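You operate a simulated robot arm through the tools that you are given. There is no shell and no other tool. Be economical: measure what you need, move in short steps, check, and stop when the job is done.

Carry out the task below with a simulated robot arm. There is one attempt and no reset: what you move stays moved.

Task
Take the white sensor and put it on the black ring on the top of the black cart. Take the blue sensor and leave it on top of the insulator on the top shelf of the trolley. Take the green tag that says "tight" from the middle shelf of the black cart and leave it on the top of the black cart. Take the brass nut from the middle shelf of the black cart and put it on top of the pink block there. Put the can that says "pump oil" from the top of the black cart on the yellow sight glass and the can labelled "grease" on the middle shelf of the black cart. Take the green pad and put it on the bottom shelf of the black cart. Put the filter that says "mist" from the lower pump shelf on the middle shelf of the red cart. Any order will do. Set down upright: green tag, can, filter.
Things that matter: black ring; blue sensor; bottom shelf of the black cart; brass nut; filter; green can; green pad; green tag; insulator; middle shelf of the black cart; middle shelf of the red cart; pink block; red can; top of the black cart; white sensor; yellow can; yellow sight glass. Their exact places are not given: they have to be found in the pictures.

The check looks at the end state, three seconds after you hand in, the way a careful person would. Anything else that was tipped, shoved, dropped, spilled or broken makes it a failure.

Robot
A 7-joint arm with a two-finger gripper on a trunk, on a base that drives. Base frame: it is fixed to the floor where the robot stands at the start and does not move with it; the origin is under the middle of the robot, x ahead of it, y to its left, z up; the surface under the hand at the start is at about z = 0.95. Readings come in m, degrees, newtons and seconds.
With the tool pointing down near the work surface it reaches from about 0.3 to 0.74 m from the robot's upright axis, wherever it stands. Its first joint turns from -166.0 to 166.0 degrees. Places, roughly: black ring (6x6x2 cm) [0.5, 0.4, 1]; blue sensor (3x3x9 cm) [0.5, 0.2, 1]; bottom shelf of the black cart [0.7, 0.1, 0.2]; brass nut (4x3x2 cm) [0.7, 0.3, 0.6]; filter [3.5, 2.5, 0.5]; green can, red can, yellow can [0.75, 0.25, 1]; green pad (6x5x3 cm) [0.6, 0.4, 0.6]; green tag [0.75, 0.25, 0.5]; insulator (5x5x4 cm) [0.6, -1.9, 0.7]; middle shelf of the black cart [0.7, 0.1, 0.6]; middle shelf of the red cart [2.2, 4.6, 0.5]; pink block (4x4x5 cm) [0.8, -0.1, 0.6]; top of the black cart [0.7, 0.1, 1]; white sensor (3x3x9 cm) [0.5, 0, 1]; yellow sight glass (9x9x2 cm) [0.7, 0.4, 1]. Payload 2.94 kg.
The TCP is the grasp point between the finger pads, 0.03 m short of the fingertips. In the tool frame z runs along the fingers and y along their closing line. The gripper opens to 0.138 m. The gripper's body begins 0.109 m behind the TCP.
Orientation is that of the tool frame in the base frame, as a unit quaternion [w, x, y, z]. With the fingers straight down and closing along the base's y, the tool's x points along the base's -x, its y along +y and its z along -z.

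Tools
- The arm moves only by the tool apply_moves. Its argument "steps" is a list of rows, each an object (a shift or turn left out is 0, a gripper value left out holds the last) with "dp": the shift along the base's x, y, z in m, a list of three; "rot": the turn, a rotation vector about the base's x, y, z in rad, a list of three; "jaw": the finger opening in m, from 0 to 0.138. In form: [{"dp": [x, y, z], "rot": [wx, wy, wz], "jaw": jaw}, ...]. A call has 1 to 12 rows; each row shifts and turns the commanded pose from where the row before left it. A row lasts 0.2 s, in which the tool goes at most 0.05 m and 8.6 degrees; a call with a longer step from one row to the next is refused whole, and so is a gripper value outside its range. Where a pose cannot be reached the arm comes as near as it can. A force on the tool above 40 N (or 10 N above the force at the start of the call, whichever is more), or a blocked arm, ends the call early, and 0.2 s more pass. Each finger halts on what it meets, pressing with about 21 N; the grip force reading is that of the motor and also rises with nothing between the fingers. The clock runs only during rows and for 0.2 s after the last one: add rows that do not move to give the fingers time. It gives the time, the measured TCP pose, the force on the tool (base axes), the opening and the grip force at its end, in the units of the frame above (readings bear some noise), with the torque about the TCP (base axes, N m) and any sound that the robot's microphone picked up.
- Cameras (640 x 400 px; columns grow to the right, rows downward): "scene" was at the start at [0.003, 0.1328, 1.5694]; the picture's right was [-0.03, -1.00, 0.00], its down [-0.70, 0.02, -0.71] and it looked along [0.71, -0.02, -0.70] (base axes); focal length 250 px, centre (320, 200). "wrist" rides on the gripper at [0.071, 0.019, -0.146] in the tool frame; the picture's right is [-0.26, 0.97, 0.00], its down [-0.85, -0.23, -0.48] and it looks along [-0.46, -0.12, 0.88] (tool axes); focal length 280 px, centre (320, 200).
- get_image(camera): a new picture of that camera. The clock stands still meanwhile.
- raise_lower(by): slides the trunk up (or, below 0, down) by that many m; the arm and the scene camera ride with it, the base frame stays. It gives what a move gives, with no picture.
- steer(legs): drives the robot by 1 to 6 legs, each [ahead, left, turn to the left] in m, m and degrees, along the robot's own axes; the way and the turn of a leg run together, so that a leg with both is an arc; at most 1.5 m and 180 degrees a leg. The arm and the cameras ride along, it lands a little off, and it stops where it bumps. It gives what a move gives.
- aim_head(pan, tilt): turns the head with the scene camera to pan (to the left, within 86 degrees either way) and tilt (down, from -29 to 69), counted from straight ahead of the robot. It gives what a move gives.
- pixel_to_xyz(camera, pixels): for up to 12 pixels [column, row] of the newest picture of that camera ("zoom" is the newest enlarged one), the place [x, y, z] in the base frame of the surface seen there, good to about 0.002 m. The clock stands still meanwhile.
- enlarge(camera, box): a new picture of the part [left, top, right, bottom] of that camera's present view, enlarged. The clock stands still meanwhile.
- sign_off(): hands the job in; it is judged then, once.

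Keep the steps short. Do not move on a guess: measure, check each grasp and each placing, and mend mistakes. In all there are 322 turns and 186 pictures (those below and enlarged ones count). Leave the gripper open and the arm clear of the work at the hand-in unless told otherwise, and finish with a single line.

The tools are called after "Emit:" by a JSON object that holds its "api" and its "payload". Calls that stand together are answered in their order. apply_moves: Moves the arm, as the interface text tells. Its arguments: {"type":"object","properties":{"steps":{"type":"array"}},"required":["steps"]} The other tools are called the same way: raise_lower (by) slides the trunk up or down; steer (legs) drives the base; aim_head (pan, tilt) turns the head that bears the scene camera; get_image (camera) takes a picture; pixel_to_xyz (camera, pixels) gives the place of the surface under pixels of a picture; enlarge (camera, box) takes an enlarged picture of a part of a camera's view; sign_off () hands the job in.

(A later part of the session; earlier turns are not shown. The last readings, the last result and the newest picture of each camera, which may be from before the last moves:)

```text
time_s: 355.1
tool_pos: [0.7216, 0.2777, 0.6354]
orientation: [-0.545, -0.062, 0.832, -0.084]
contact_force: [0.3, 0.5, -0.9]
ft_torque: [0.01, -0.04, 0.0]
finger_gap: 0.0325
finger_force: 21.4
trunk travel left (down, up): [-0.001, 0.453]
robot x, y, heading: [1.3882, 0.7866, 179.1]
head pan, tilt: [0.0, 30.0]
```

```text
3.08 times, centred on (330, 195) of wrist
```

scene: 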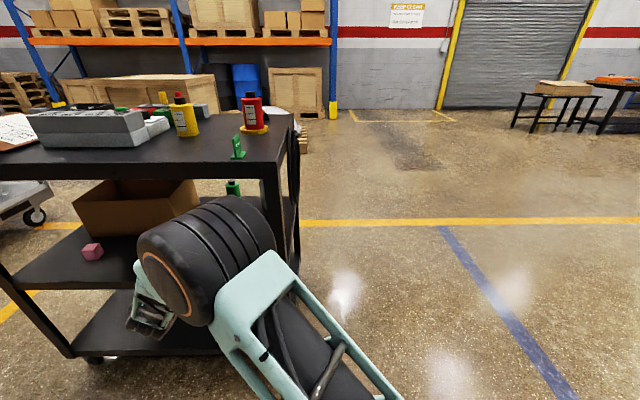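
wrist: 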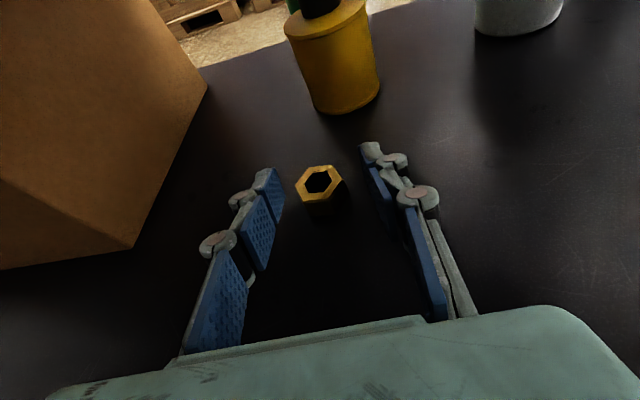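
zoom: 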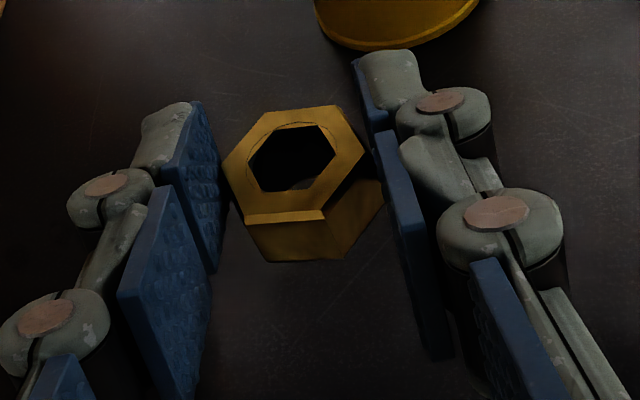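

Lifted. Backing out and strafing left to the pink block, with z raised to 0.68.

Emit:
{"api": "steer", "payload": {"legs": [[-0.28, 0, 0], [0, 0.41, 0]]}}

Emit:
{"api": "apply_moves", "payload": {"steps": [{"dp": [0, 0, 0.02]}, {"dp": [0, 0, 0.02]}, {}]}}

Emit:
{"api": "get_image", "payload": {"camera": "wrist"}}

Emit:
{"api": "get_image", "payload": {"camera": "scene"}}

```text
time_s: 360.9
tool_pos: [0.994, -0.141, 0.6356]
orientation: [-0.546, -0.06, 0.832, -0.083]
contact_force: [0.3, -1.0, -1.1]
ft_torque: [0.0, 0.0, -0.02]
finger_gap: 0.0319
finger_force: 20.9
trunk travel left (down, up): [-0.001, 0.453]
robot x, y, heading: [1.664, 0.37, 178.9]
head pan, tilt: [0.0, 30.0]
```

```text
time_s: 361.7
tool_pos: [0.9925, -0.139, 0.6756]
orientation: [-0.546, -0.061, 0.832, -0.084]
contact_force: [0.3, -0.1, 0.2]
ft_torque: [0.0, -0.02, 0.0]
finger_gap: 0.0319
finger_force: 20.8
trunk travel left (down, up): [-0.001, 0.453]
robot x, y, heading: [1.6656, 0.371, 178.7]
head pan, tilt: [0.0, 30.0]
```

```text
54 pictures are left
```

wrist: 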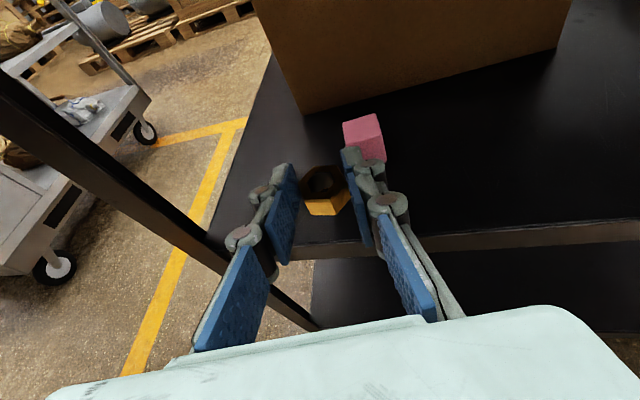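

```text
53 pictures are left
```

scene: 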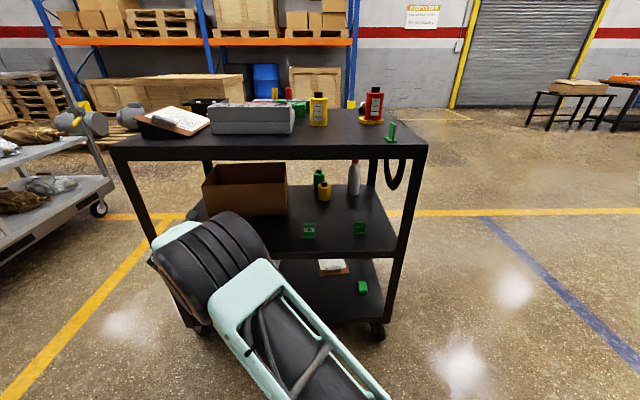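

Emit:
{"api": "enlarge", "payload": {"camera": "wrist", "box": [300, 100, 400, 180]}}

Emit:
{"api": "pixel_to_xyz", "payload": {"camera": "zoom", "pixels": [[290, 110], [400, 80], [440, 160], [330, 190], [365, 130], [300, 180], [460, 180], [380, 165], [150, 370], [150, 460]]}}

```text
5.00 times, centred on (350, 140) of wrist
```

zoom: 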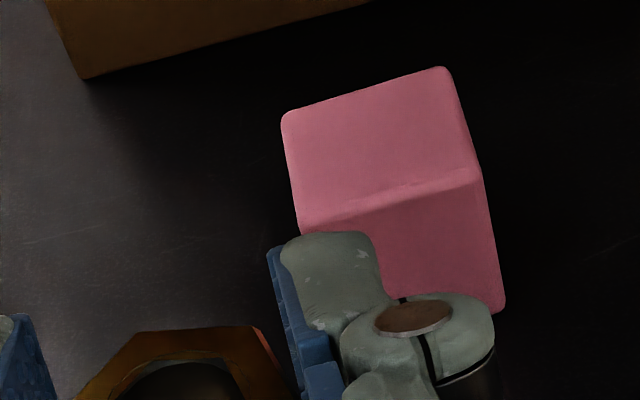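

```text
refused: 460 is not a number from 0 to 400
```

Emit:
{"api": "pixel_to_xyz", "payload": {"camera": "zoom", "pixels": [[292, 120], [440, 78], [470, 165], [310, 215], [380, 145], [370, 130], [340, 160], [420, 130], [130, 370]]}}

Emit:
{"api": "pixel_to_xyz", "payload": {"camera": "wrist", "pixels": [[303, 172], [342, 180], [322, 168], [310, 195], [340, 192]]}}

```text
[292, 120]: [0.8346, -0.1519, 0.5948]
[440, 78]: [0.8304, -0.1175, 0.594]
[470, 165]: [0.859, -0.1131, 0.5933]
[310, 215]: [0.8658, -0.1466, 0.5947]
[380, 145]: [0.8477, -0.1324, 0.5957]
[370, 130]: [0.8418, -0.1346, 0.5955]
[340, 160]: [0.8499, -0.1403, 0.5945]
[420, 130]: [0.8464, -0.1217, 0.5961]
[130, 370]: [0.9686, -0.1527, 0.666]
```

```text
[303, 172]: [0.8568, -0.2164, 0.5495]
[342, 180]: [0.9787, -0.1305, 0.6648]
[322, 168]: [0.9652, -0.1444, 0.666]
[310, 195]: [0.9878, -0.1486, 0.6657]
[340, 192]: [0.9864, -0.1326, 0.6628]
```

Pink top centre ≈(0.8475,-0.1323,0.595). Driving ahead 0.13 m, then fine-tuning with the arm.

Emit:
{"api": "steer", "payload": {"legs": [[0.13, 0, 0]]}}

Emit:
{"api": "get_image", "payload": {"camera": "wrist"}}

Emit:
{"api": "pixel_to_xyz", "payload": {"camera": "wrist", "pixels": [[322, 168], [310, 195], [340, 192], [303, 185], [347, 185], [325, 212], [312, 175], [338, 172]]}}

```text
time_s: 363.0
tool_pos: [0.8627, -0.1374, 0.6752]
orientation: [-0.546, -0.061, 0.831, -0.084]
contact_force: [-1.0, 0.1, -1.5]
ft_torque: [-0.03, 0.01, -0.02]
finger_gap: 0.0317
finger_force: 20.9
trunk travel left (down, up): [-0.001, 0.453]
robot x, y, heading: [1.5354, 0.3715, 178.7]
head pan, tilt: [0.0, 30.0]
```

```text
51 pictures are left
```

wrist: 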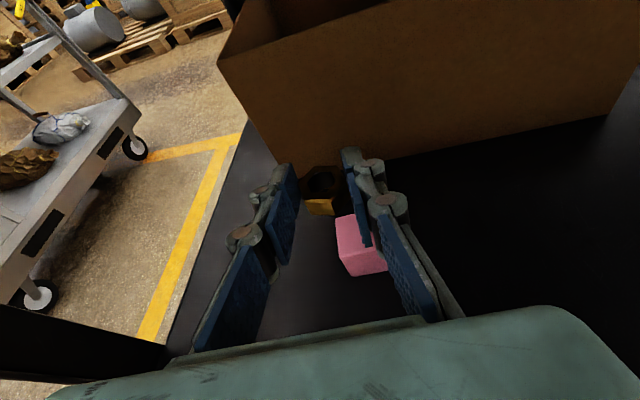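

```text
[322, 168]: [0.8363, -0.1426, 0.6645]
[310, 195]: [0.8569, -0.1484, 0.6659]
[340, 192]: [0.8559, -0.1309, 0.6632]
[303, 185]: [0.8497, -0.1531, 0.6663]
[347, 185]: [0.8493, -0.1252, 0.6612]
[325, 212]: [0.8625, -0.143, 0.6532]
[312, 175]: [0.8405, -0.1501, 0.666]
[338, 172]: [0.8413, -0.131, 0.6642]
```

Nut centre ≈(0.849,-0.1405). Correcting +8 mm in y and lowering.

Emit:
{"api": "apply_moves", "payload": {"steps": [{"dp": [-0.0015, 0.008, 0]}, {"dp": [0, 0, -0.025]}, {"dp": [0, 0, -0.015]}, {"dp": [0, 0, -0.007]}, {}]}}

Emit:
{"api": "enlarge", "payload": {"camera": "wrist", "box": [250, 130, 420, 290]}}

```text
time_s: 364.2
tool_pos: [0.8613, -0.1292, 0.6279]
orientation: [-0.546, -0.061, 0.831, -0.084]
contact_force: [0.3, 0.2, -0.6]
ft_torque: [-0.02, 0.01, 0.02]
finger_gap: 0.0316
finger_force: 21.1
trunk travel left (down, up): [-0.001, 0.453]
robot x, y, heading: [1.5345, 0.3736, 178.6]
head pan, tilt: [0.0, 30.0]
```

```text
2.50 times, centred on (335, 210) of wrist
```

zoom: 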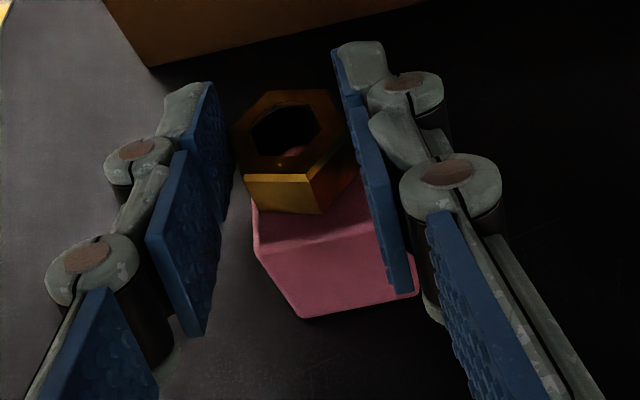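

Emit:
{"api": "pixel_to_xyz", "payload": {"camera": "zoom", "pixels": [[258, 240], [300, 240], [350, 225], [245, 170], [285, 178], [320, 172], [345, 160], [275, 195], [300, 92], [320, 215], [240, 135]]}}

```text
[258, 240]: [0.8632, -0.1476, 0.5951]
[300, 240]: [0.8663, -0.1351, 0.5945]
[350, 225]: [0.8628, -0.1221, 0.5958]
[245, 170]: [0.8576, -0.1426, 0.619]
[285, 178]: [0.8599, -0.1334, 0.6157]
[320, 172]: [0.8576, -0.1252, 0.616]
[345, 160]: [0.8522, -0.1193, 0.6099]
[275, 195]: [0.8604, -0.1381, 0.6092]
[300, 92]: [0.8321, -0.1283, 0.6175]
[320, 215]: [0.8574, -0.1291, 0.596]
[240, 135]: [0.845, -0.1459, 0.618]
```

Well centred. Lowering to contact.

Emit:
{"api": "apply_moves", "payload": {"steps": [{"dp": [0, 0, -0.003]}, {"dp": [0, 0, -0.002]}, {}]}}

Emit:
{"api": "apply_moves", "payload": {"steps": [{"dp": [0, 0, -0.002]}, {}]}}

```text
time_s: 365.0
tool_pos: [0.8598, -0.1289, 0.6235]
orientation: [-0.546, -0.06, 0.831, -0.084]
contact_force: [-1.2, -0.4, 1.4]
ft_torque: [0.05, 0.06, 0.03]
finger_gap: 0.0314
finger_force: 21.9
trunk travel left (down, up): [-0.001, 0.453]
robot x, y, heading: [1.5336, 0.3712, 179.0]
head pan, tilt: [0.0, 30.0]
```

```text
time_s: 365.6
tool_pos: [0.8612, -0.1287, 0.6228]
orientation: [-0.547, -0.06, 0.83, -0.085]
contact_force: [-1.8, -0.9, 7.7]
ft_torque: [0.1, 0.19, 0.0]
finger_gap: 0.0314
finger_force: 21.6
trunk travel left (down, up): [-0.001, 0.453]
robot x, y, heading: [1.5349, 0.3758, 178.8]
head pan, tilt: [0.0, 30.0]
```

Contact. Slow release.

Emit:
{"api": "apply_moves", "payload": {"steps": [{"dp": [0, 0, 0.0005], "jaw": 0.033}, {"jaw": 0.035}, {"jaw": 0.04}, {"jaw": 0.05}, {"jaw": 0.06}, {}]}}

Emit:
{"api": "enlarge", "payload": {"camera": "wrist", "box": [250, 130, 420, 290]}}

```text
time_s: 367.0
tool_pos: [0.8621, -0.1285, 0.6212]
orientation: [-0.546, -0.061, 0.831, -0.085]
contact_force: [-0.3, 0.3, 0.0]
ft_torque: [-0.01, 0.0, 0.02]
finger_gap: 0.0599
finger_force: 0.1
trunk travel left (down, up): [-0.001, 0.453]
robot x, y, heading: [1.5345, 0.3723, 178.9]
head pan, tilt: [0.0, 30.0]
```

```text
2.50 times, centred on (335, 210) of wrist
```

zoom: 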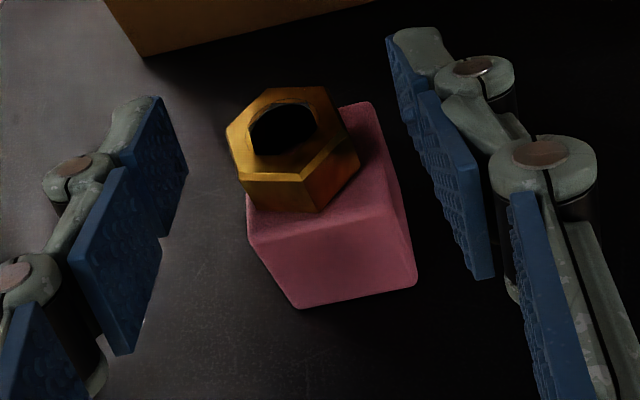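

Emit:
{"api": "pixel_to_xyz", "payload": {"camera": "zoom", "pixels": [[232, 135], [245, 170], [275, 175], [320, 175], [350, 140], [325, 92], [262, 92], [365, 115], [380, 180], [255, 230], [375, 225]]}}

```text
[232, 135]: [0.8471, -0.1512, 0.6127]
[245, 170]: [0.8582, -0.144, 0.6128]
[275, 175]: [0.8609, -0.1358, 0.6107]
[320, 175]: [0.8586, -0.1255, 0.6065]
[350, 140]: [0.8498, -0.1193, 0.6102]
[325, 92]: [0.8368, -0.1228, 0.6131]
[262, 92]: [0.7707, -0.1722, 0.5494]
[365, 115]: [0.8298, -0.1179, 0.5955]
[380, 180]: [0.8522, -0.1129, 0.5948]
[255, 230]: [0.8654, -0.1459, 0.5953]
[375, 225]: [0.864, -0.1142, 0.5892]
```

Nut sits level and centred on the pink block. Withdrawing along the finger axis and backing off.

Emit:
{"api": "apply_moves", "payload": {"steps": [{"dp": [0.032, 0.007, 0.014]}, {"dp": [0.036, 0.008, 0.016]}, {"dp": [0.036, 0.008, 0.016]}, {}]}}

Emit:
{"api": "steer", "payload": {"legs": [[-0.15, 0, 0]]}}

Emit:
{"api": "get_image", "payload": {"camera": "wrist"}}

```text
time_s: 368.0
tool_pos: [0.9655, -0.1048, 0.6676]
orientation: [-0.546, -0.061, 0.832, -0.084]
contact_force: [-0.1, -0.5, 0.3]
ft_torque: [0.02, -0.03, 0.02]
finger_gap: 0.0598
finger_force: 0.2
trunk travel left (down, up): [-0.001, 0.453]
robot x, y, heading: [1.5364, 0.3716, 179.1]
head pan, tilt: [0.0, 30.0]
```

```text
time_s: 369.4
tool_pos: [1.1135, -0.1061, 0.667]
orientation: [-0.546, -0.06, 0.832, -0.084]
contact_force: [0.7, -0.1, -0.3]
ft_torque: [-0.01, 0.0, -0.04]
finger_gap: 0.06
finger_force: 0.1
trunk travel left (down, up): [-0.001, 0.453]
robot x, y, heading: [1.683, 0.3677, 178.9]
head pan, tilt: [0.0, 30.0]
```

```text
48 pictures are left
```

wrist: 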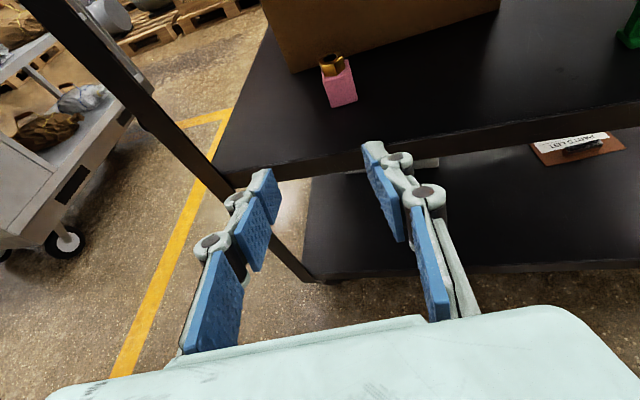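

All black-cart work is done. Now the filter. I'll raise the trunk, drive to the open floor left of the cart and look toward (3.5, 2.5).

Emit:
{"api": "raise_lower", "payload": {"by": 0.4}}

Emit:
{"api": "steer", "payload": {"legs": [[0, -0.72, 0], [0.3, 0, 0], [0, -0.4, 0], [0.8, 0, 0], [0, 0, -135]]}}

Emit:
{"api": "aim_head", "payload": {"pan": 0, "tilt": 15}}

Emit:
{"api": "get_image", "payload": {"camera": "scene"}}

```text
time_s: 373.2
tool_pos: [1.1121, -0.1063, 1.0675]
orientation: [-0.545, -0.06, 0.832, -0.083]
contact_force: [0.2, -0.2, 0.2]
ft_torque: [0.0, 0.03, -0.01]
finger_gap: 0.0604
finger_force: 0.1
trunk travel left (down, up): [-0.401, 0.053]
robot x, y, heading: [1.6836, 0.3684, 178.8]
head pan, tilt: [0.0, 30.0]
```

```text
time_s: 394.7
tool_pos: [0.6989, 2.2444, 1.0667]
orientation: [-0.278, 0.752, 0.361, 0.477]
contact_force: [0.4, -0.3, 0.6]
ft_torque: [0.02, 0.0, -0.01]
finger_gap: 0.06
finger_force: 0.0
trunk travel left (down, up): [-0.401, 0.053]
robot x, y, heading: [0.6108, 1.5104, 41.9]
head pan, tilt: [0.0, 30.0]
```

```text
time_s: 395.5
tool_pos: [0.6996, 2.2457, 1.0674]
orientation: [-0.279, 0.751, 0.363, 0.476]
contact_force: [0.7, -0.5, 0.3]
ft_torque: [0.02, 0.0, 0.0]
finger_gap: 0.06
finger_force: 0.0
trunk travel left (down, up): [-0.401, 0.053]
robot x, y, heading: [0.6113, 1.5104, 41.9]
head pan, tilt: [0.0, 15.0]
```

```text
47 pictures are left
```

scene: 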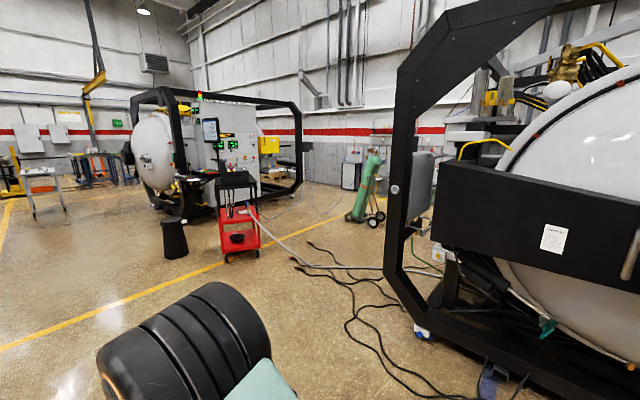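

Emit:
{"api": "pixel_to_xyz", "payload": {"camera": "scene", "pixels": [[240, 235], [235, 180], [175, 240], [360, 210], [415, 330], [430, 250], [420, 190], [480, 100], [320, 265], [350, 320], [230, 262], [395, 190]]}}

Emit:
{"api": "enlarge", "payload": {"camera": "scene", "box": [200, 150, 280, 270]}}

Emit:
{"api": "enlarge", "payload": {"camera": "scene", "box": [380, 60, 520, 340]}}

```text
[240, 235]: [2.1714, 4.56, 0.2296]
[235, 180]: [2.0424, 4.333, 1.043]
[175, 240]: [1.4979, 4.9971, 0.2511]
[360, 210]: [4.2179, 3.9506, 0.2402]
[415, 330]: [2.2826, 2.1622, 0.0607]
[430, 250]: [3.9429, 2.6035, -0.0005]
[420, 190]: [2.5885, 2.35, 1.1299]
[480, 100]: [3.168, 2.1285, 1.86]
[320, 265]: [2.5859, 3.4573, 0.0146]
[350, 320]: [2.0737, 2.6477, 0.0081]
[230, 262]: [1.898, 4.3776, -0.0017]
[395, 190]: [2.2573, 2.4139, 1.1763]
```

```text
3.33 times, centred on (240, 210) of scene
```

zoom: 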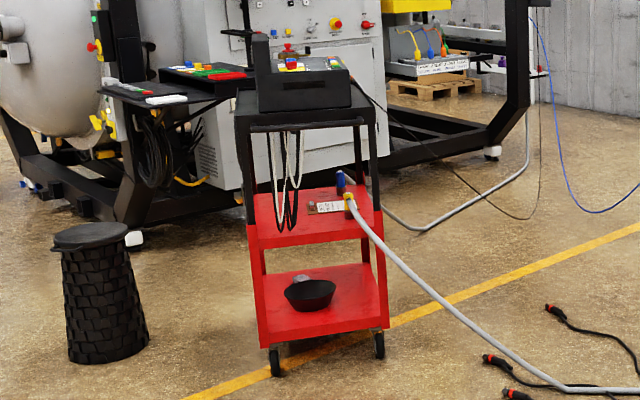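

```text
1.43 times, centred on (450, 200) of scene
```

zoom: 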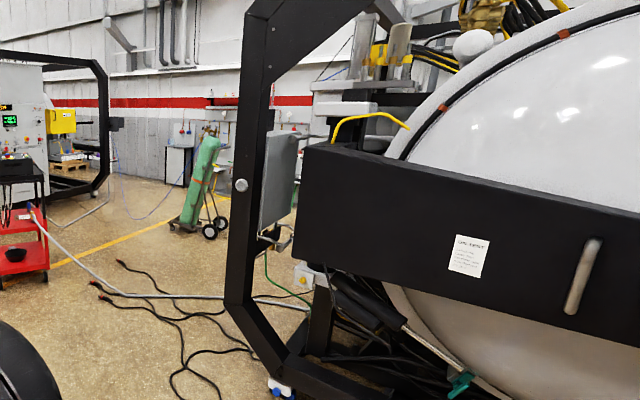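

The red cart is at (2.17,4.56). I need to see the pump's left side; driving to about (1.5,3.2) and turning to face it.

Emit:
{"api": "steer", "payload": {"legs": [[0.9, 0.33, 0], [0.9, 0.33, 0], [0, 0, -55]]}}

Emit:
{"api": "get_image", "payload": {"camera": "scene"}}

```text
time_s: 407.6
tool_pos: [2.1839, 3.5148, 1.0672]
orientation: [-0.019, 0.833, -0.039, 0.552]
contact_force: [0.5, 0.3, 0.7]
ft_torque: [-0.02, 0.03, -0.04]
finger_gap: 0.0599
finger_force: 0.0
trunk travel left (down, up): [-0.401, 0.053]
robot x, y, heading: [1.5215, 3.1837, -14.7]
head pan, tilt: [0.0, 15.0]
```

```text
44 pictures are left
```

scene: 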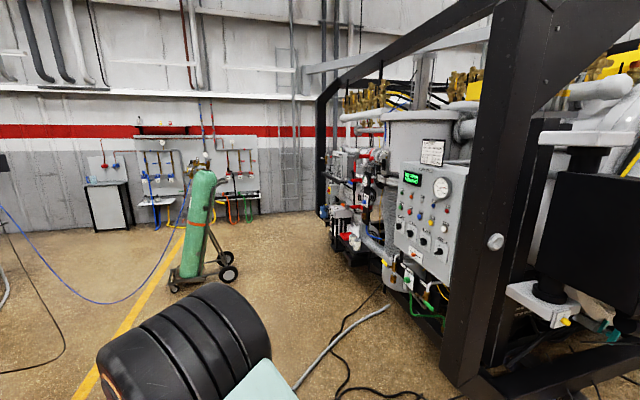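

Emit:
{"api": "enlarge", "payload": {"camera": "scene", "box": [310, 130, 450, 290]}}

Emit:
{"api": "pixel_to_xyz", "payload": {"camera": "scene", "pixels": [[345, 240], [365, 225], [350, 210], [390, 275], [410, 225], [330, 340], [375, 305], [340, 180], [200, 270], [465, 330], [350, 255], [230, 272]]}}

```text
2.50 times, centred on (380, 210) of scene
```

zoom: 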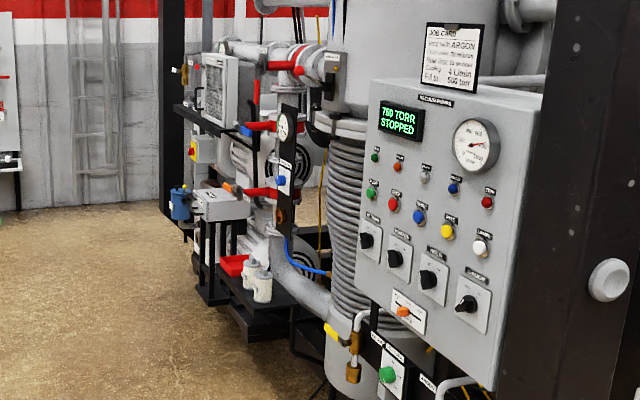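

```text
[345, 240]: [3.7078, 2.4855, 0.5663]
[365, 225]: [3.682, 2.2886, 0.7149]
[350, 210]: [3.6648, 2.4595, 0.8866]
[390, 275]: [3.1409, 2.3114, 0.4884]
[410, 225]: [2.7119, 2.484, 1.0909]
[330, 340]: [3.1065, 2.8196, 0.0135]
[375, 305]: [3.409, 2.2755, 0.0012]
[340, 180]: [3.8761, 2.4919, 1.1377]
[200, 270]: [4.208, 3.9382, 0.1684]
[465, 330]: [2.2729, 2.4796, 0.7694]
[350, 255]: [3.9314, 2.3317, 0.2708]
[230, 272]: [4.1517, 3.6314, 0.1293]
```

Two white filter-like cylinders stand on the lower shelf near (352,240). I'll drive in two stages toward (3.1,3.7), watching for bumps with the floor hose.

Emit:
{"api": "steer", "payload": {"legs": [[0.72, 0.52, 0], [0, 0, -75]]}}

Emit:
{"api": "get_image", "payload": {"camera": "scene"}}

```text
time_s: 415.7
tool_pos: [2.8281, 2.9504, 1.067]
orientation: [0.317, 0.642, -0.532, 0.452]
contact_force: [-0.5, -0.4, 0.3]
ft_torque: [-0.02, -0.02, 0.01]
finger_gap: 0.0604
finger_force: 0.0
trunk travel left (down, up): [-0.401, 0.053]
robot x, y, heading: [2.3297, 3.4976, -88.9]
head pan, tilt: [0.0, 15.0]
```

```text
42 pictures are left
```

scene: 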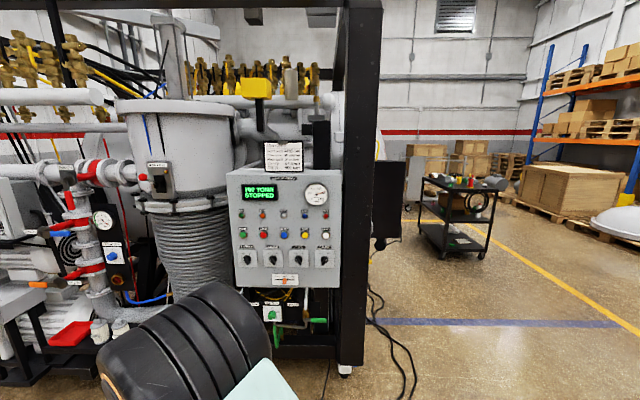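

No obstruction. Strafing left 0.75 m and looking with both cameras.

Emit:
{"api": "steer", "payload": {"legs": [[-0.05, 0.72, 0]]}}

Emit:
{"api": "get_image", "payload": {"camera": "wrist"}}

Emit:
{"api": "get_image", "payload": {"camera": "scene"}}

```text
time_s: 422.5
tool_pos: [3.5553, 3.0161, 1.0676]
orientation: [0.317, 0.643, -0.531, 0.452]
contact_force: [-0.1, -0.4, 0.2]
ft_torque: [0.01, 0.01, -0.03]
finger_gap: 0.0599
finger_force: 0.1
trunk travel left (down, up): [-0.401, 0.053]
robot x, y, heading: [3.0586, 3.5609, -89.0]
head pan, tilt: [0.0, 15.0]
```

```text
41 pictures are left
```

wrist: 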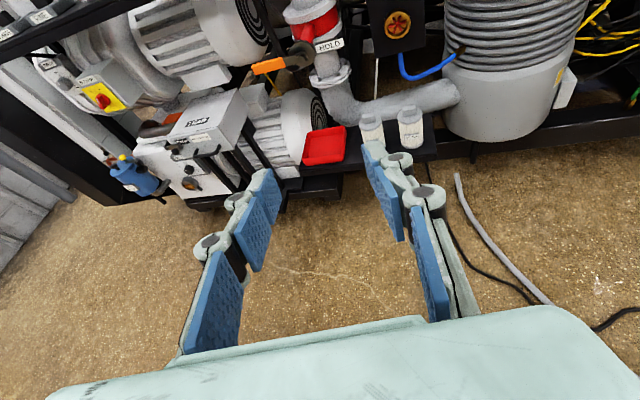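

```text
40 pictures are left
```

scene: 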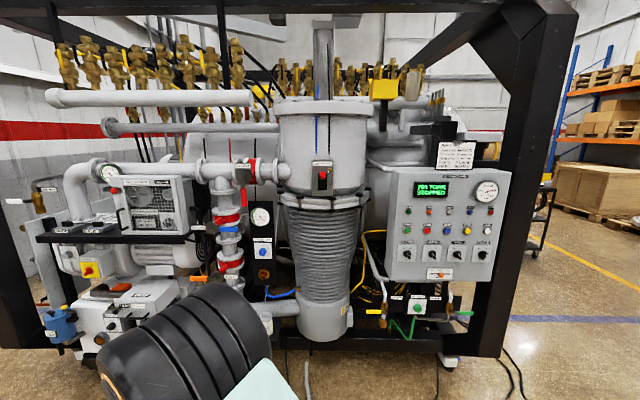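

Two white filters at wrist (372,128) and (410,128). Reading labels and measuring.

Emit:
{"api": "enlarge", "payload": {"camera": "wrist", "box": [340, 90, 440, 170]}}

Emit:
{"api": "pixel_to_xyz", "payload": {"camera": "zoom", "pixels": [[160, 130], [160, 180], [350, 100], [355, 150], [350, 230], [310, 150], [400, 180], [350, 290], [420, 260], [250, 260], [200, 210], [480, 240]]}}

```text
5.00 times, centred on (390, 130) of wrist
```

zoom: 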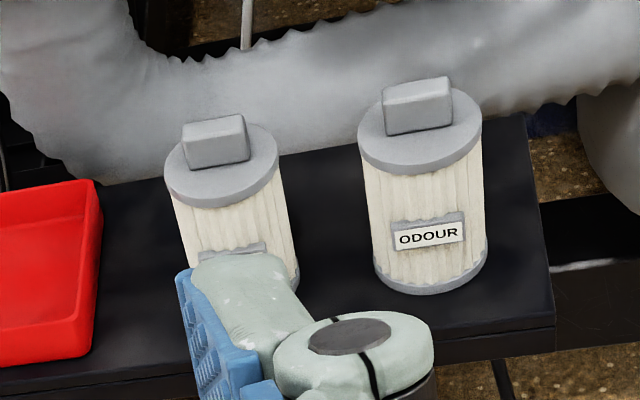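

```text
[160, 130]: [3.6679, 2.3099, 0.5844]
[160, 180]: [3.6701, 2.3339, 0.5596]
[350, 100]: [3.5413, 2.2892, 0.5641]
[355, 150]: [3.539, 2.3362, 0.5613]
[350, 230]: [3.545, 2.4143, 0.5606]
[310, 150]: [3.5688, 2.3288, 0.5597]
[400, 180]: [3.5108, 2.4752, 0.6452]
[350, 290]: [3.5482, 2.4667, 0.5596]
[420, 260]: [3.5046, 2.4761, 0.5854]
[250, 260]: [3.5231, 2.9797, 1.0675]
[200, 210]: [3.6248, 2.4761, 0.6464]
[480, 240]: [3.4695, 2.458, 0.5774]
```

The right one is ODOUR; the left one is hidden by my finger. Lowering the trunk and shifting 5.5 cm to read it.

Emit:
{"api": "raise_lower", "payload": {"by": -0.4}}

Emit:
{"api": "steer", "payload": {"legs": [[0, 0.055, 0]]}}

Emit:
{"api": "get_image", "payload": {"camera": "wrist"}}

```text
time_s: 426.4
tool_pos: [3.554, 3.0153, 0.6679]
orientation: [0.317, 0.642, -0.532, 0.452]
contact_force: [0.1, -0.2, 0.6]
ft_torque: [-0.02, 0.02, -0.01]
finger_gap: 0.0601
finger_force: 0.1
trunk travel left (down, up): [-0.001, 0.453]
robot x, y, heading: [3.057, 3.5623, -88.8]
head pan, tilt: [0.0, 15.0]
```

```text
time_s: 427.5
tool_pos: [3.6084, 3.0173, 0.6675]
orientation: [0.317, 0.642, -0.532, 0.452]
contact_force: [-0.2, 0.3, 0.4]
ft_torque: [0.01, -0.03, 0.01]
finger_gap: 0.0601
finger_force: 0.1
trunk travel left (down, up): [-0.001, 0.453]
robot x, y, heading: [3.1113, 3.5647, -88.9]
head pan, tilt: [0.0, 15.0]
```

```text
38 pictures are left
```

wrist: 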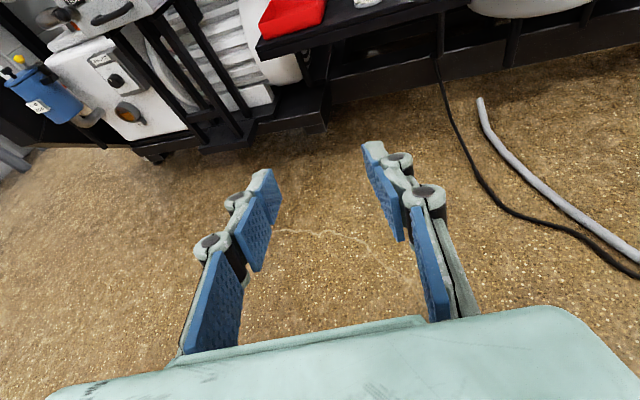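

Straightening yaw (−13°) and levelling the hand to see the filter.

Emit:
{"api": "apply_moves", "payload": {"steps": [{"rot": [0, 0, -0.13]}, {"rot": [0, 0, -0.13]}, {"rot": [-0.13, 0, 0]}, {"rot": [-0.13, 0, 0]}, {}]}}

Emit:
{"api": "enlarge", "payload": {"camera": "wrist", "box": [200, 0, 480, 175]}}

```text
time_s: 428.7
tool_pos: [3.6095, 3.0169, 0.6676]
orientation: [-0.443, -0.515, 0.552, -0.483]
contact_force: [-0.4, 0.1, -0.6]
ft_torque: [0.0, 0.0, 0.02]
finger_gap: 0.0601
finger_force: 0.0
trunk travel left (down, up): [-0.001, 0.453]
robot x, y, heading: [3.1112, 3.5684, -88.8]
head pan, tilt: [0.0, 15.0]
```

```text
2.29 times, centred on (340, 88) of wrist
```

zoom: 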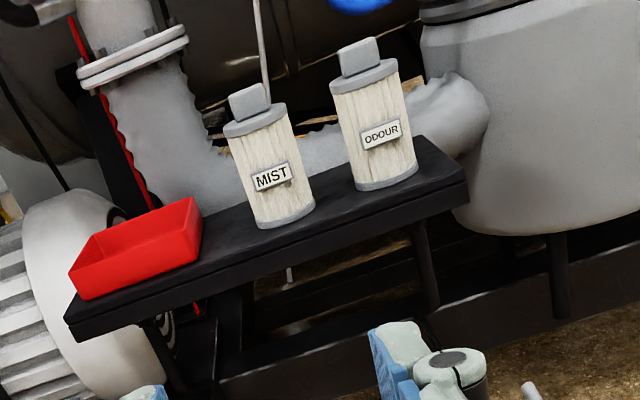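

MIST confirmed. Measuring.

Emit:
{"api": "pixel_to_xyz", "payload": {"camera": "zoom", "pixels": [[270, 200], [265, 150], [250, 120], [240, 90], [240, 195], [305, 175], [280, 222], [200, 230], [350, 150], [320, 235], [260, 260], [235, 135]]}}

```text
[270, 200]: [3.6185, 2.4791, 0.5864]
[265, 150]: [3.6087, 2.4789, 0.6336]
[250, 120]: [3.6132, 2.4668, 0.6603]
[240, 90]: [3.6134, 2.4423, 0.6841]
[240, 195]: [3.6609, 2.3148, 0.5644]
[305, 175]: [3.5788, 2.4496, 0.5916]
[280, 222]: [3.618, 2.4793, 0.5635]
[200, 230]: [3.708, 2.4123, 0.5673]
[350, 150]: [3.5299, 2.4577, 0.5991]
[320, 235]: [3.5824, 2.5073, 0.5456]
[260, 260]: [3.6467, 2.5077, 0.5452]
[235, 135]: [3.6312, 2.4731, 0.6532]
```

MIST axis ≈(3.611,2.447), r≈0.032, base .56, cap .66. Setting height and jaw, then driving ahead 0.45 m.

Emit:
{"api": "apply_moves", "payload": {"steps": [{"dp": [0.001, 0, -0.025], "jaw": 0.068}, {"dp": [0, 0, -0.025], "jaw": 0.077}, {}, {}]}}

Emit:
{"api": "steer", "payload": {"legs": [[0.44, 0, 0]]}}

Emit:
{"api": "get_image", "payload": {"camera": "wrist"}}

```text
time_s: 429.7
tool_pos: [3.61, 3.0159, 0.6166]
orientation: [-0.443, -0.514, 0.553, -0.483]
contact_force: [-0.1, 0.0, -0.1]
ft_torque: [0.01, 0.03, 0.0]
finger_gap: 0.0767
finger_force: 0.0
trunk travel left (down, up): [-0.001, 0.453]
robot x, y, heading: [3.11, 3.5625, -88.6]
head pan, tilt: [0.0, 15.0]
```

```text
time_s: 432.4
tool_pos: [3.6233, 2.579, 0.6188]
orientation: [-0.442, -0.516, 0.553, -0.483]
contact_force: [0.4, 0.1, -0.6]
ft_torque: [0.02, 0.0, -0.01]
finger_gap: 0.0772
finger_force: 0.0
trunk travel left (down, up): [-0.001, 0.453]
robot x, y, heading: [3.1186, 3.1216, -88.6]
head pan, tilt: [0.0, 15.0]
```

```text
36 pictures are left
```

wrist: 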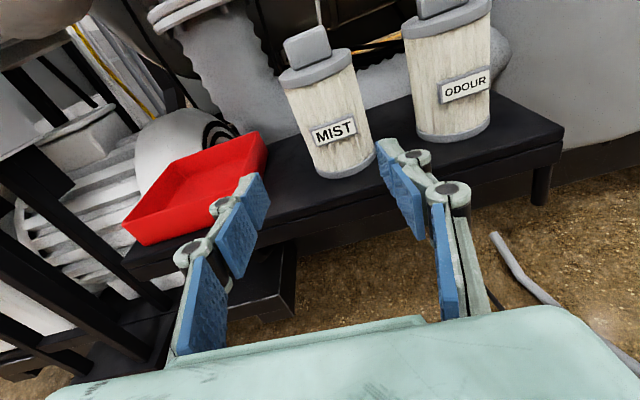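

Emit:
{"api": "pixel_to_xyz", "payload": {"camera": "wrist", "pixels": [[335, 155], [330, 105], [291, 95], [366, 120], [374, 150], [310, 160], [416, 120], [265, 160], [320, 80]]}}

```text
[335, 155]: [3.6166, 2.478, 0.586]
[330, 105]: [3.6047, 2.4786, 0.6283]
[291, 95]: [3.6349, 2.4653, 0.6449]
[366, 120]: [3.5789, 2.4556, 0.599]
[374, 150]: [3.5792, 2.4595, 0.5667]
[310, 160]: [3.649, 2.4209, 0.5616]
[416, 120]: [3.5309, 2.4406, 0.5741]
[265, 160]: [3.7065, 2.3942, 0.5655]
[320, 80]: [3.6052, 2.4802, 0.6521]
```

Shifting x −14.5 mm, then advancing 12.7 cm.

Emit:
{"api": "apply_moves", "payload": {"steps": [{"dp": [-0.0145, 0, -0.004]}, {"dp": [0, -0.035, 0]}, {"dp": [0, -0.035, 0]}, {"dp": [0, -0.03, 0]}, {"dp": [0, -0.026, 0]}, {}]}}

Emit:
{"api": "get_image", "payload": {"camera": "wrist"}}

```text
time_s: 433.8
tool_pos: [3.6091, 2.451, 0.6137]
orientation: [-0.441, -0.517, 0.551, -0.484]
contact_force: [0.3, -0.6, 0.3]
ft_torque: [-0.01, -0.02, 0.02]
finger_gap: 0.0771
finger_force: 0.1
trunk travel left (down, up): [-0.001, 0.453]
robot x, y, heading: [3.1197, 3.1232, -88.8]
head pan, tilt: [0.0, 15.0]
```

```text
35 pictures are left
```

wrist: 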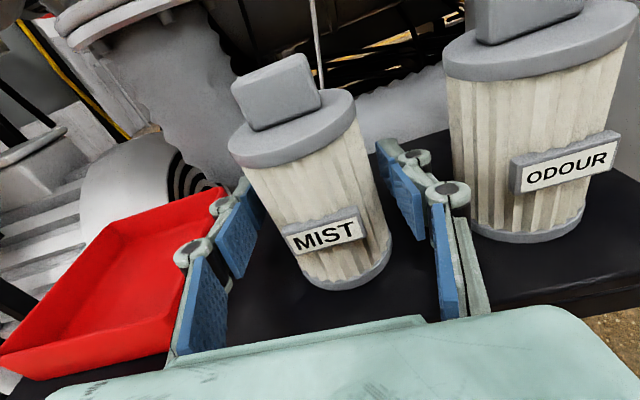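

Emit:
{"api": "apply_moves", "payload": {"steps": [{"jaw": 0.07}, {"jaw": 0.062}, {"jaw": 0.054}, {"jaw": 0.045}, {"jaw": 0.04}, {}]}}

Emit:
{"api": "apply_moves", "payload": {"steps": [{"dp": [0, 0, 0.01]}, {"dp": [0, 0, 0.015]}, {"dp": [0, 0.01, 0.01]}, {}]}}

Emit:
{"api": "get_image", "payload": {"camera": "wrist"}}

```text
time_s: 435.2
tool_pos: [3.6082, 2.4521, 0.6141]
orientation: [-0.442, -0.516, 0.552, -0.484]
contact_force: [-0.2, -0.5, 1.0]
ft_torque: [0.02, 0.12, 0.01]
finger_gap: 0.0672
finger_force: 21.1
trunk travel left (down, up): [-0.001, 0.453]
robot x, y, heading: [3.1201, 3.1228, -88.5]
head pan, tilt: [0.0, 15.0]
```

```text
time_s: 436.2
tool_pos: [3.609, 2.4623, 0.6486]
orientation: [-0.443, -0.516, 0.552, -0.483]
contact_force: [0.3, -0.3, -1.9]
ft_torque: [0.02, -0.01, -0.01]
finger_gap: 0.0672
finger_force: 20.8
trunk travel left (down, up): [-0.001, 0.453]
robot x, y, heading: [3.1192, 3.1247, -88.6]
head pan, tilt: [0.0, 15.0]
```

```text
34 pictures are left
```

wrist: 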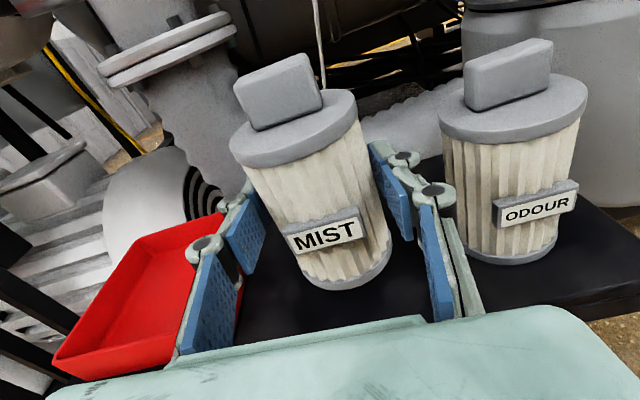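

MIST filter held. Backing out, moving right, and turning to face the red cart.

Emit:
{"api": "steer", "payload": {"legs": [[-0.33, 0, 0], [0, -0.5, 0], [0, 0, 178]]}}

Emit:
{"api": "get_image", "payload": {"camera": "wrist"}}

Emit:
{"api": "get_image", "payload": {"camera": "scene"}}

```text
time_s: 449.1
tool_pos: [2.2974, 4.1895, 0.6469]
orientation: [-0.427, 0.606, 0.447, 0.501]
contact_force: [1.6, -1.2, 0.2]
ft_torque: [0.02, 0.09, 0.0]
finger_gap: 0.0659
finger_force: 21.5
trunk travel left (down, up): [-0.001, 0.453]
robot x, y, heading: [2.6201, 3.4379, 80.0]
head pan, tilt: [0.0, 15.0]
stopped in leg 3: the force on the tool passed its limit at 53 N (the readings are from after the stop); the commanded pose is now the measured one
```

```text
33 pictures are left
```

wrist: 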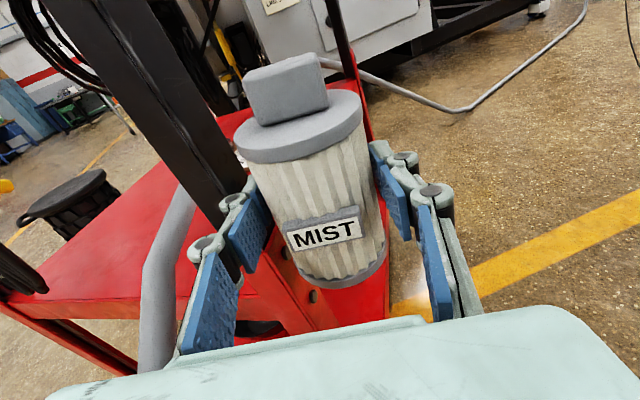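

```text
32 pictures are left
```

scene: 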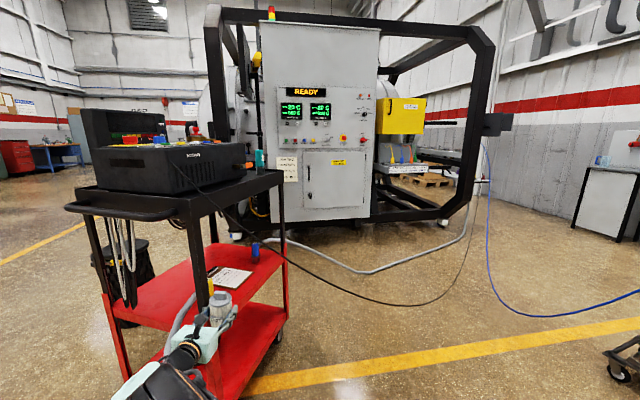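

The hand touched the red cart's corner post/hose. Turning back a bit and checking.

Emit:
{"api": "steer", "payload": {"legs": [[0, 0, -12], [-0.15, -0.1, 0]]}}

Emit:
{"api": "get_image", "payload": {"camera": "scene"}}

Emit:
{"api": "get_image", "payload": {"camera": "wrist"}}

```text
time_s: 451.4
tool_pos: [2.4954, 4.0614, 0.6466]
orientation: [-0.373, 0.649, 0.382, 0.542]
contact_force: [-0.1, -0.3, -1.2]
ft_torque: [0.02, 0.0, -0.01]
finger_gap: 0.0656
finger_force: 20.7
trunk travel left (down, up): [-0.001, 0.453]
robot x, y, heading: [2.6581, 3.2587, 68.4]
head pan, tilt: [0.0, 15.0]
```

```text
31 pictures are left
```

scene: 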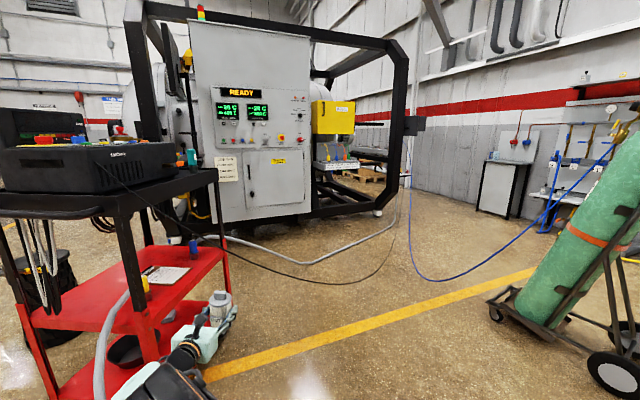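

```text
30 pictures are left
```

wrist: 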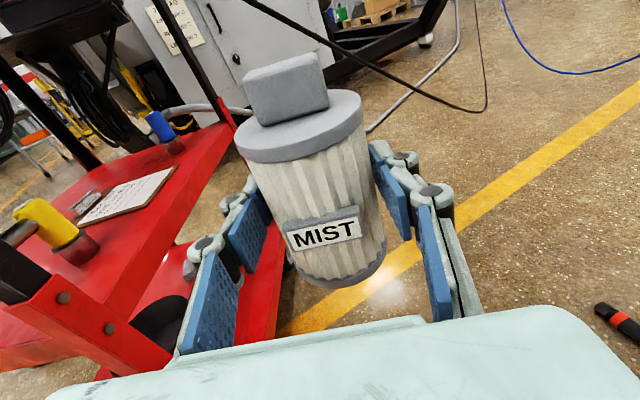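

Measuring the red cart's middle shelf and items.

Emit:
{"api": "pixel_to_xyz", "payload": {"camera": "scene", "pixels": [[148, 318], [222, 252], [150, 250], [20, 310], [110, 295], [165, 275], [190, 270], [175, 292], [147, 285], [193, 245], [205, 265], [130, 260]]}}

Emit:
{"api": "enlarge", "payload": {"camera": "scene", "box": [0, 180, 260, 400]}}

```text
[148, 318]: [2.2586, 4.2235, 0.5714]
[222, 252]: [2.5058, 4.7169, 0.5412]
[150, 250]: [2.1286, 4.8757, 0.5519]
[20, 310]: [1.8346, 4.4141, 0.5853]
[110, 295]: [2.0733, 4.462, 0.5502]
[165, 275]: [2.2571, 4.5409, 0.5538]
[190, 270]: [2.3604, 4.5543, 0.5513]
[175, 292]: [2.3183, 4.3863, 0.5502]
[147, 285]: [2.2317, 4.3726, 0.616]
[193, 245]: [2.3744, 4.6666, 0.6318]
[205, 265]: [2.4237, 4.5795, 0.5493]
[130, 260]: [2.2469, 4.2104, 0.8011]
```

```text
1.82 times, centred on (130, 290) of scene
```

zoom: 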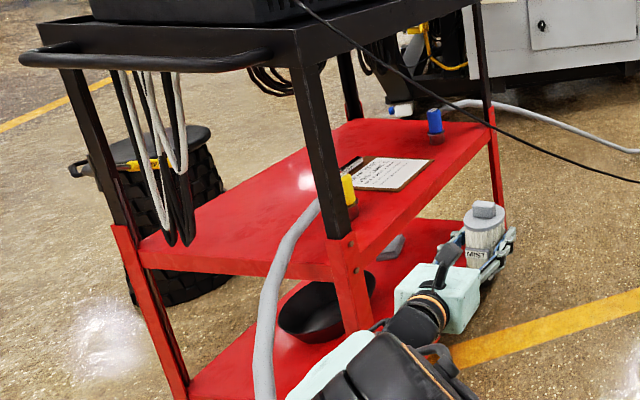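

The middle shelf (z .55) has a free area reachable from the cart's near short side at about (2.06,4.4). I'll back off, shift left, and look along that direction.

Emit:
{"api": "steer", "payload": {"legs": [[-0.3, 0, 0], [0, 0.53, 0]]}}

Emit:
{"api": "get_image", "payload": {"camera": "wrist"}}

Emit:
{"api": "get_image", "payload": {"camera": "scene"}}

```text
time_s: 458.1
tool_pos: [1.9005, 3.9679, 0.6473]
orientation: [-0.373, 0.65, 0.382, 0.542]
contact_force: [0.1, 0.8, -0.6]
ft_torque: [0.04, 0.01, -0.04]
finger_gap: 0.0657
finger_force: 21.2
trunk travel left (down, up): [-0.001, 0.453]
robot x, y, heading: [2.0643, 3.1699, 68.5]
head pan, tilt: [0.0, 15.0]
```

```text
28 pictures are left
```

wrist: 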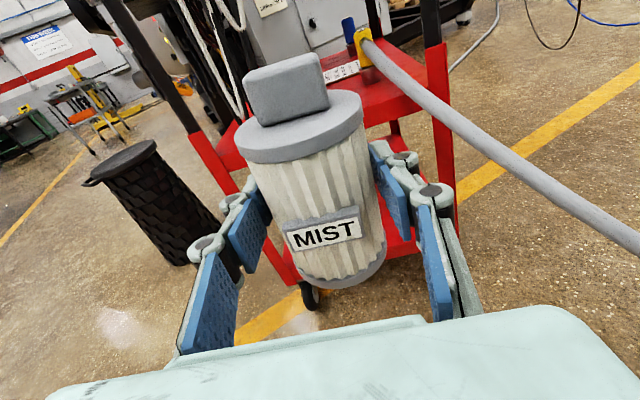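

```text
27 pictures are left
```

scene: 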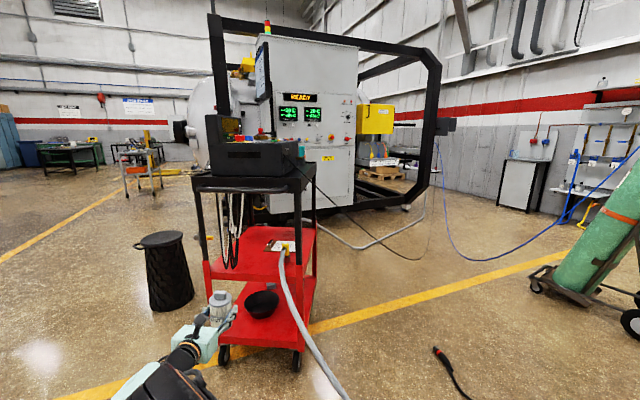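

Emit:
{"api": "enlarge", "payload": {"camera": "scene", "box": [180, 170, 340, 310]}}

Emit:
{"api": "pixel_to_xyz", "payload": {"camera": "scene", "pixels": [[210, 275], [312, 272], [232, 262], [222, 255], [282, 270], [285, 285], [285, 250], [250, 272], [255, 255], [260, 240], [245, 188], [240, 278]]}}

```text
2.86 times, centred on (260, 240) of scene
```

zoom: 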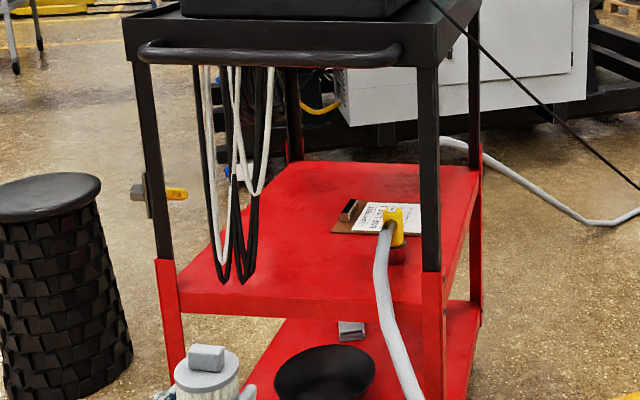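

```text
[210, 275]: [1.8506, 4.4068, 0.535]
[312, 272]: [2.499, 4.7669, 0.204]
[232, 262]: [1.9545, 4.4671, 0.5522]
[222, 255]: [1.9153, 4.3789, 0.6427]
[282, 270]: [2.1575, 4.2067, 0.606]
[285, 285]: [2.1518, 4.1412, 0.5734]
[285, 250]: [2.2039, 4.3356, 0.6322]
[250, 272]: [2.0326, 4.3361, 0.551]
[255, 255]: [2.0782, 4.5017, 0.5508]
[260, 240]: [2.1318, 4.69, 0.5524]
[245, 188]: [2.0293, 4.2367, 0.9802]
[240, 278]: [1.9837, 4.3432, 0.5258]
```

Measuring the hanging chains and the hose more exactly.

Emit:
{"api": "pixel_to_xyz", "payload": {"camera": "zoom", "pixels": [[257, 210], [254, 240], [249, 275], [262, 190], [272, 90], [224, 278], [378, 260], [384, 300], [376, 280], [398, 360], [382, 235], [344, 330]]}}

```text
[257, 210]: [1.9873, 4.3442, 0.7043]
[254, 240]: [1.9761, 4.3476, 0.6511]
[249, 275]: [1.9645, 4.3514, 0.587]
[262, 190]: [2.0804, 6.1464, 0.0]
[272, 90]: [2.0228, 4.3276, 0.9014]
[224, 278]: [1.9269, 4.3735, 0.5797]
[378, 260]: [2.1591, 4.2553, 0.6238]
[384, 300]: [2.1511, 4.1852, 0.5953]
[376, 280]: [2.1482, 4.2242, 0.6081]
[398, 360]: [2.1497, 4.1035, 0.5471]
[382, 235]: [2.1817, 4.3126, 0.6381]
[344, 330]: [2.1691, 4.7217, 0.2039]
```

Gap between chains (u≈.15) and hose (u≈.34) is ~19 cm, enough. Lining up in front of it.

Emit:
{"api": "steer", "payload": {"legs": [[0.259, -0.032, 0]]}}

Emit:
{"api": "get_image", "payload": {"camera": "wrist"}}

Emit:
{"api": "get_image", "payload": {"camera": "scene"}}

```text
time_s: 460.0
tool_pos: [2.0269, 4.2018, 0.6473]
orientation: [-0.373, 0.648, 0.383, 0.542]
contact_force: [-0.2, -0.1, -1.8]
ft_torque: [-0.02, 0.0, -0.02]
finger_gap: 0.0658
finger_force: 20.8
trunk travel left (down, up): [-0.001, 0.453]
robot x, y, heading: [2.1947, 3.4002, 68.2]
head pan, tilt: [0.0, 15.0]
```

```text
25 pictures are left
```

wrist: 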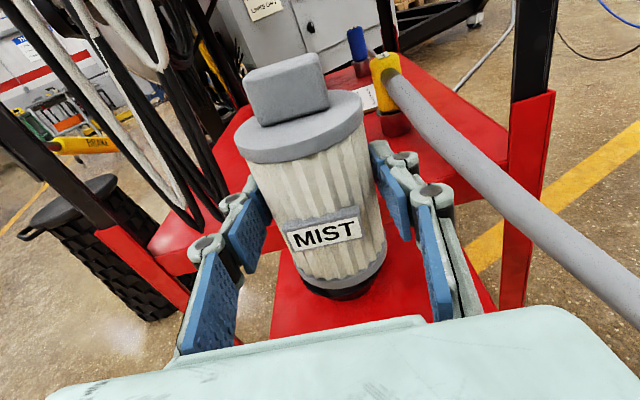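

```text
24 pictures are left
```

scene: 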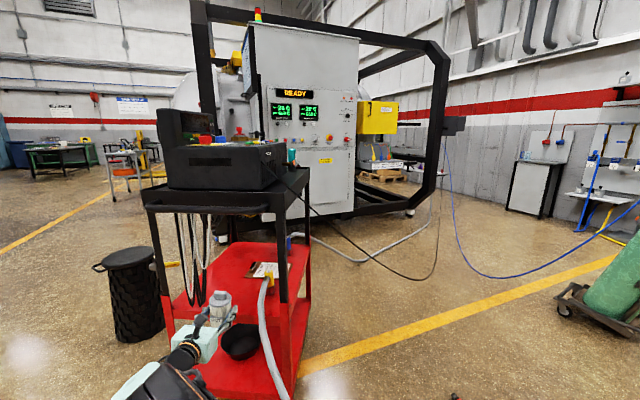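

Aligned in the gap. Driving in 0.15 m slowly (two legs), checking force.

Emit:
{"api": "steer", "payload": {"legs": [[0.08, -0.003, 0], [0.07, -0.003, 0]]}}

Emit:
{"api": "get_image", "payload": {"camera": "wrist"}}

Emit:
{"api": "get_image", "payload": {"camera": "scene"}}

```text
time_s: 461.7
tool_pos: [2.0897, 4.337, 0.6466]
orientation: [-0.373, 0.649, 0.383, 0.542]
contact_force: [0.5, 0.0, -2.1]
ft_torque: [-0.04, -0.02, 0.01]
finger_gap: 0.0657
finger_force: 21.2
trunk travel left (down, up): [-0.001, 0.453]
robot x, y, heading: [2.2515, 3.539, 68.4]
head pan, tilt: [0.0, 15.0]
```

```text
23 pictures are left
```

wrist: 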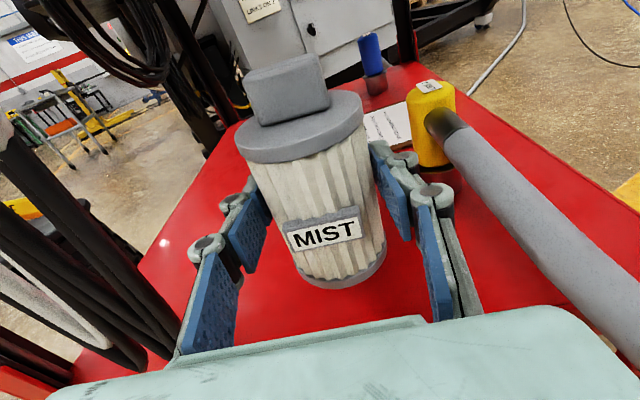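

```text
22 pictures are left
```

scene: 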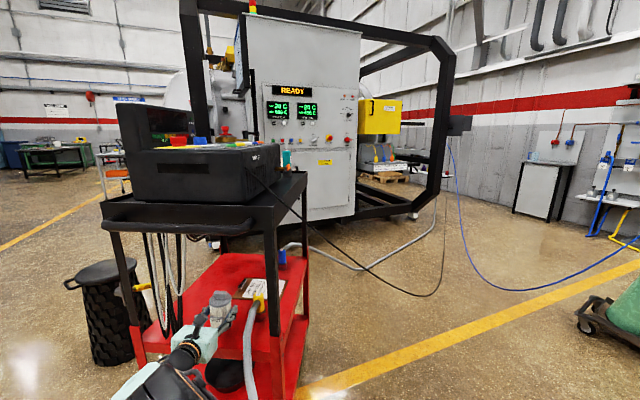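

Inside the gap with clearance. Moving 2.6 cm further and lowering.

Emit:
{"api": "apply_moves", "payload": {"steps": [{"dp": [0.011, 0.024, 0]}, {"dp": [0, 0, -0.02]}, {"dp": [0, 0, -0.014]}, {"dp": [0, 0, -0.004]}, {}]}}

Emit:
{"api": "apply_moves", "payload": {"steps": [{"dp": [0, 0, -0.002]}, {"dp": [0, 0, -0.001]}, {}]}}

```text
time_s: 462.9
tool_pos: [2.0997, 4.3617, 0.6094]
orientation: [-0.374, 0.648, 0.383, 0.542]
contact_force: [-0.1, 1.1, -1.2]
ft_torque: [0.0, 0.0, 0.02]
finger_gap: 0.0659
finger_force: 20.7
trunk travel left (down, up): [-0.001, 0.453]
robot x, y, heading: [2.2556, 3.5376, 68.2]
head pan, tilt: [0.0, 15.0]
```

```text
time_s: 463.7
tool_pos: [2.1002, 4.3617, 0.6077]
orientation: [-0.374, 0.648, 0.383, 0.541]
contact_force: [0.5, 0.0, -0.2]
ft_torque: [-0.02, -0.01, 0.01]
finger_gap: 0.0656
finger_force: 20.6
trunk travel left (down, up): [-0.001, 0.453]
robot x, y, heading: [2.2584, 3.5382, 68.4]
head pan, tilt: [0.0, 15.0]
```

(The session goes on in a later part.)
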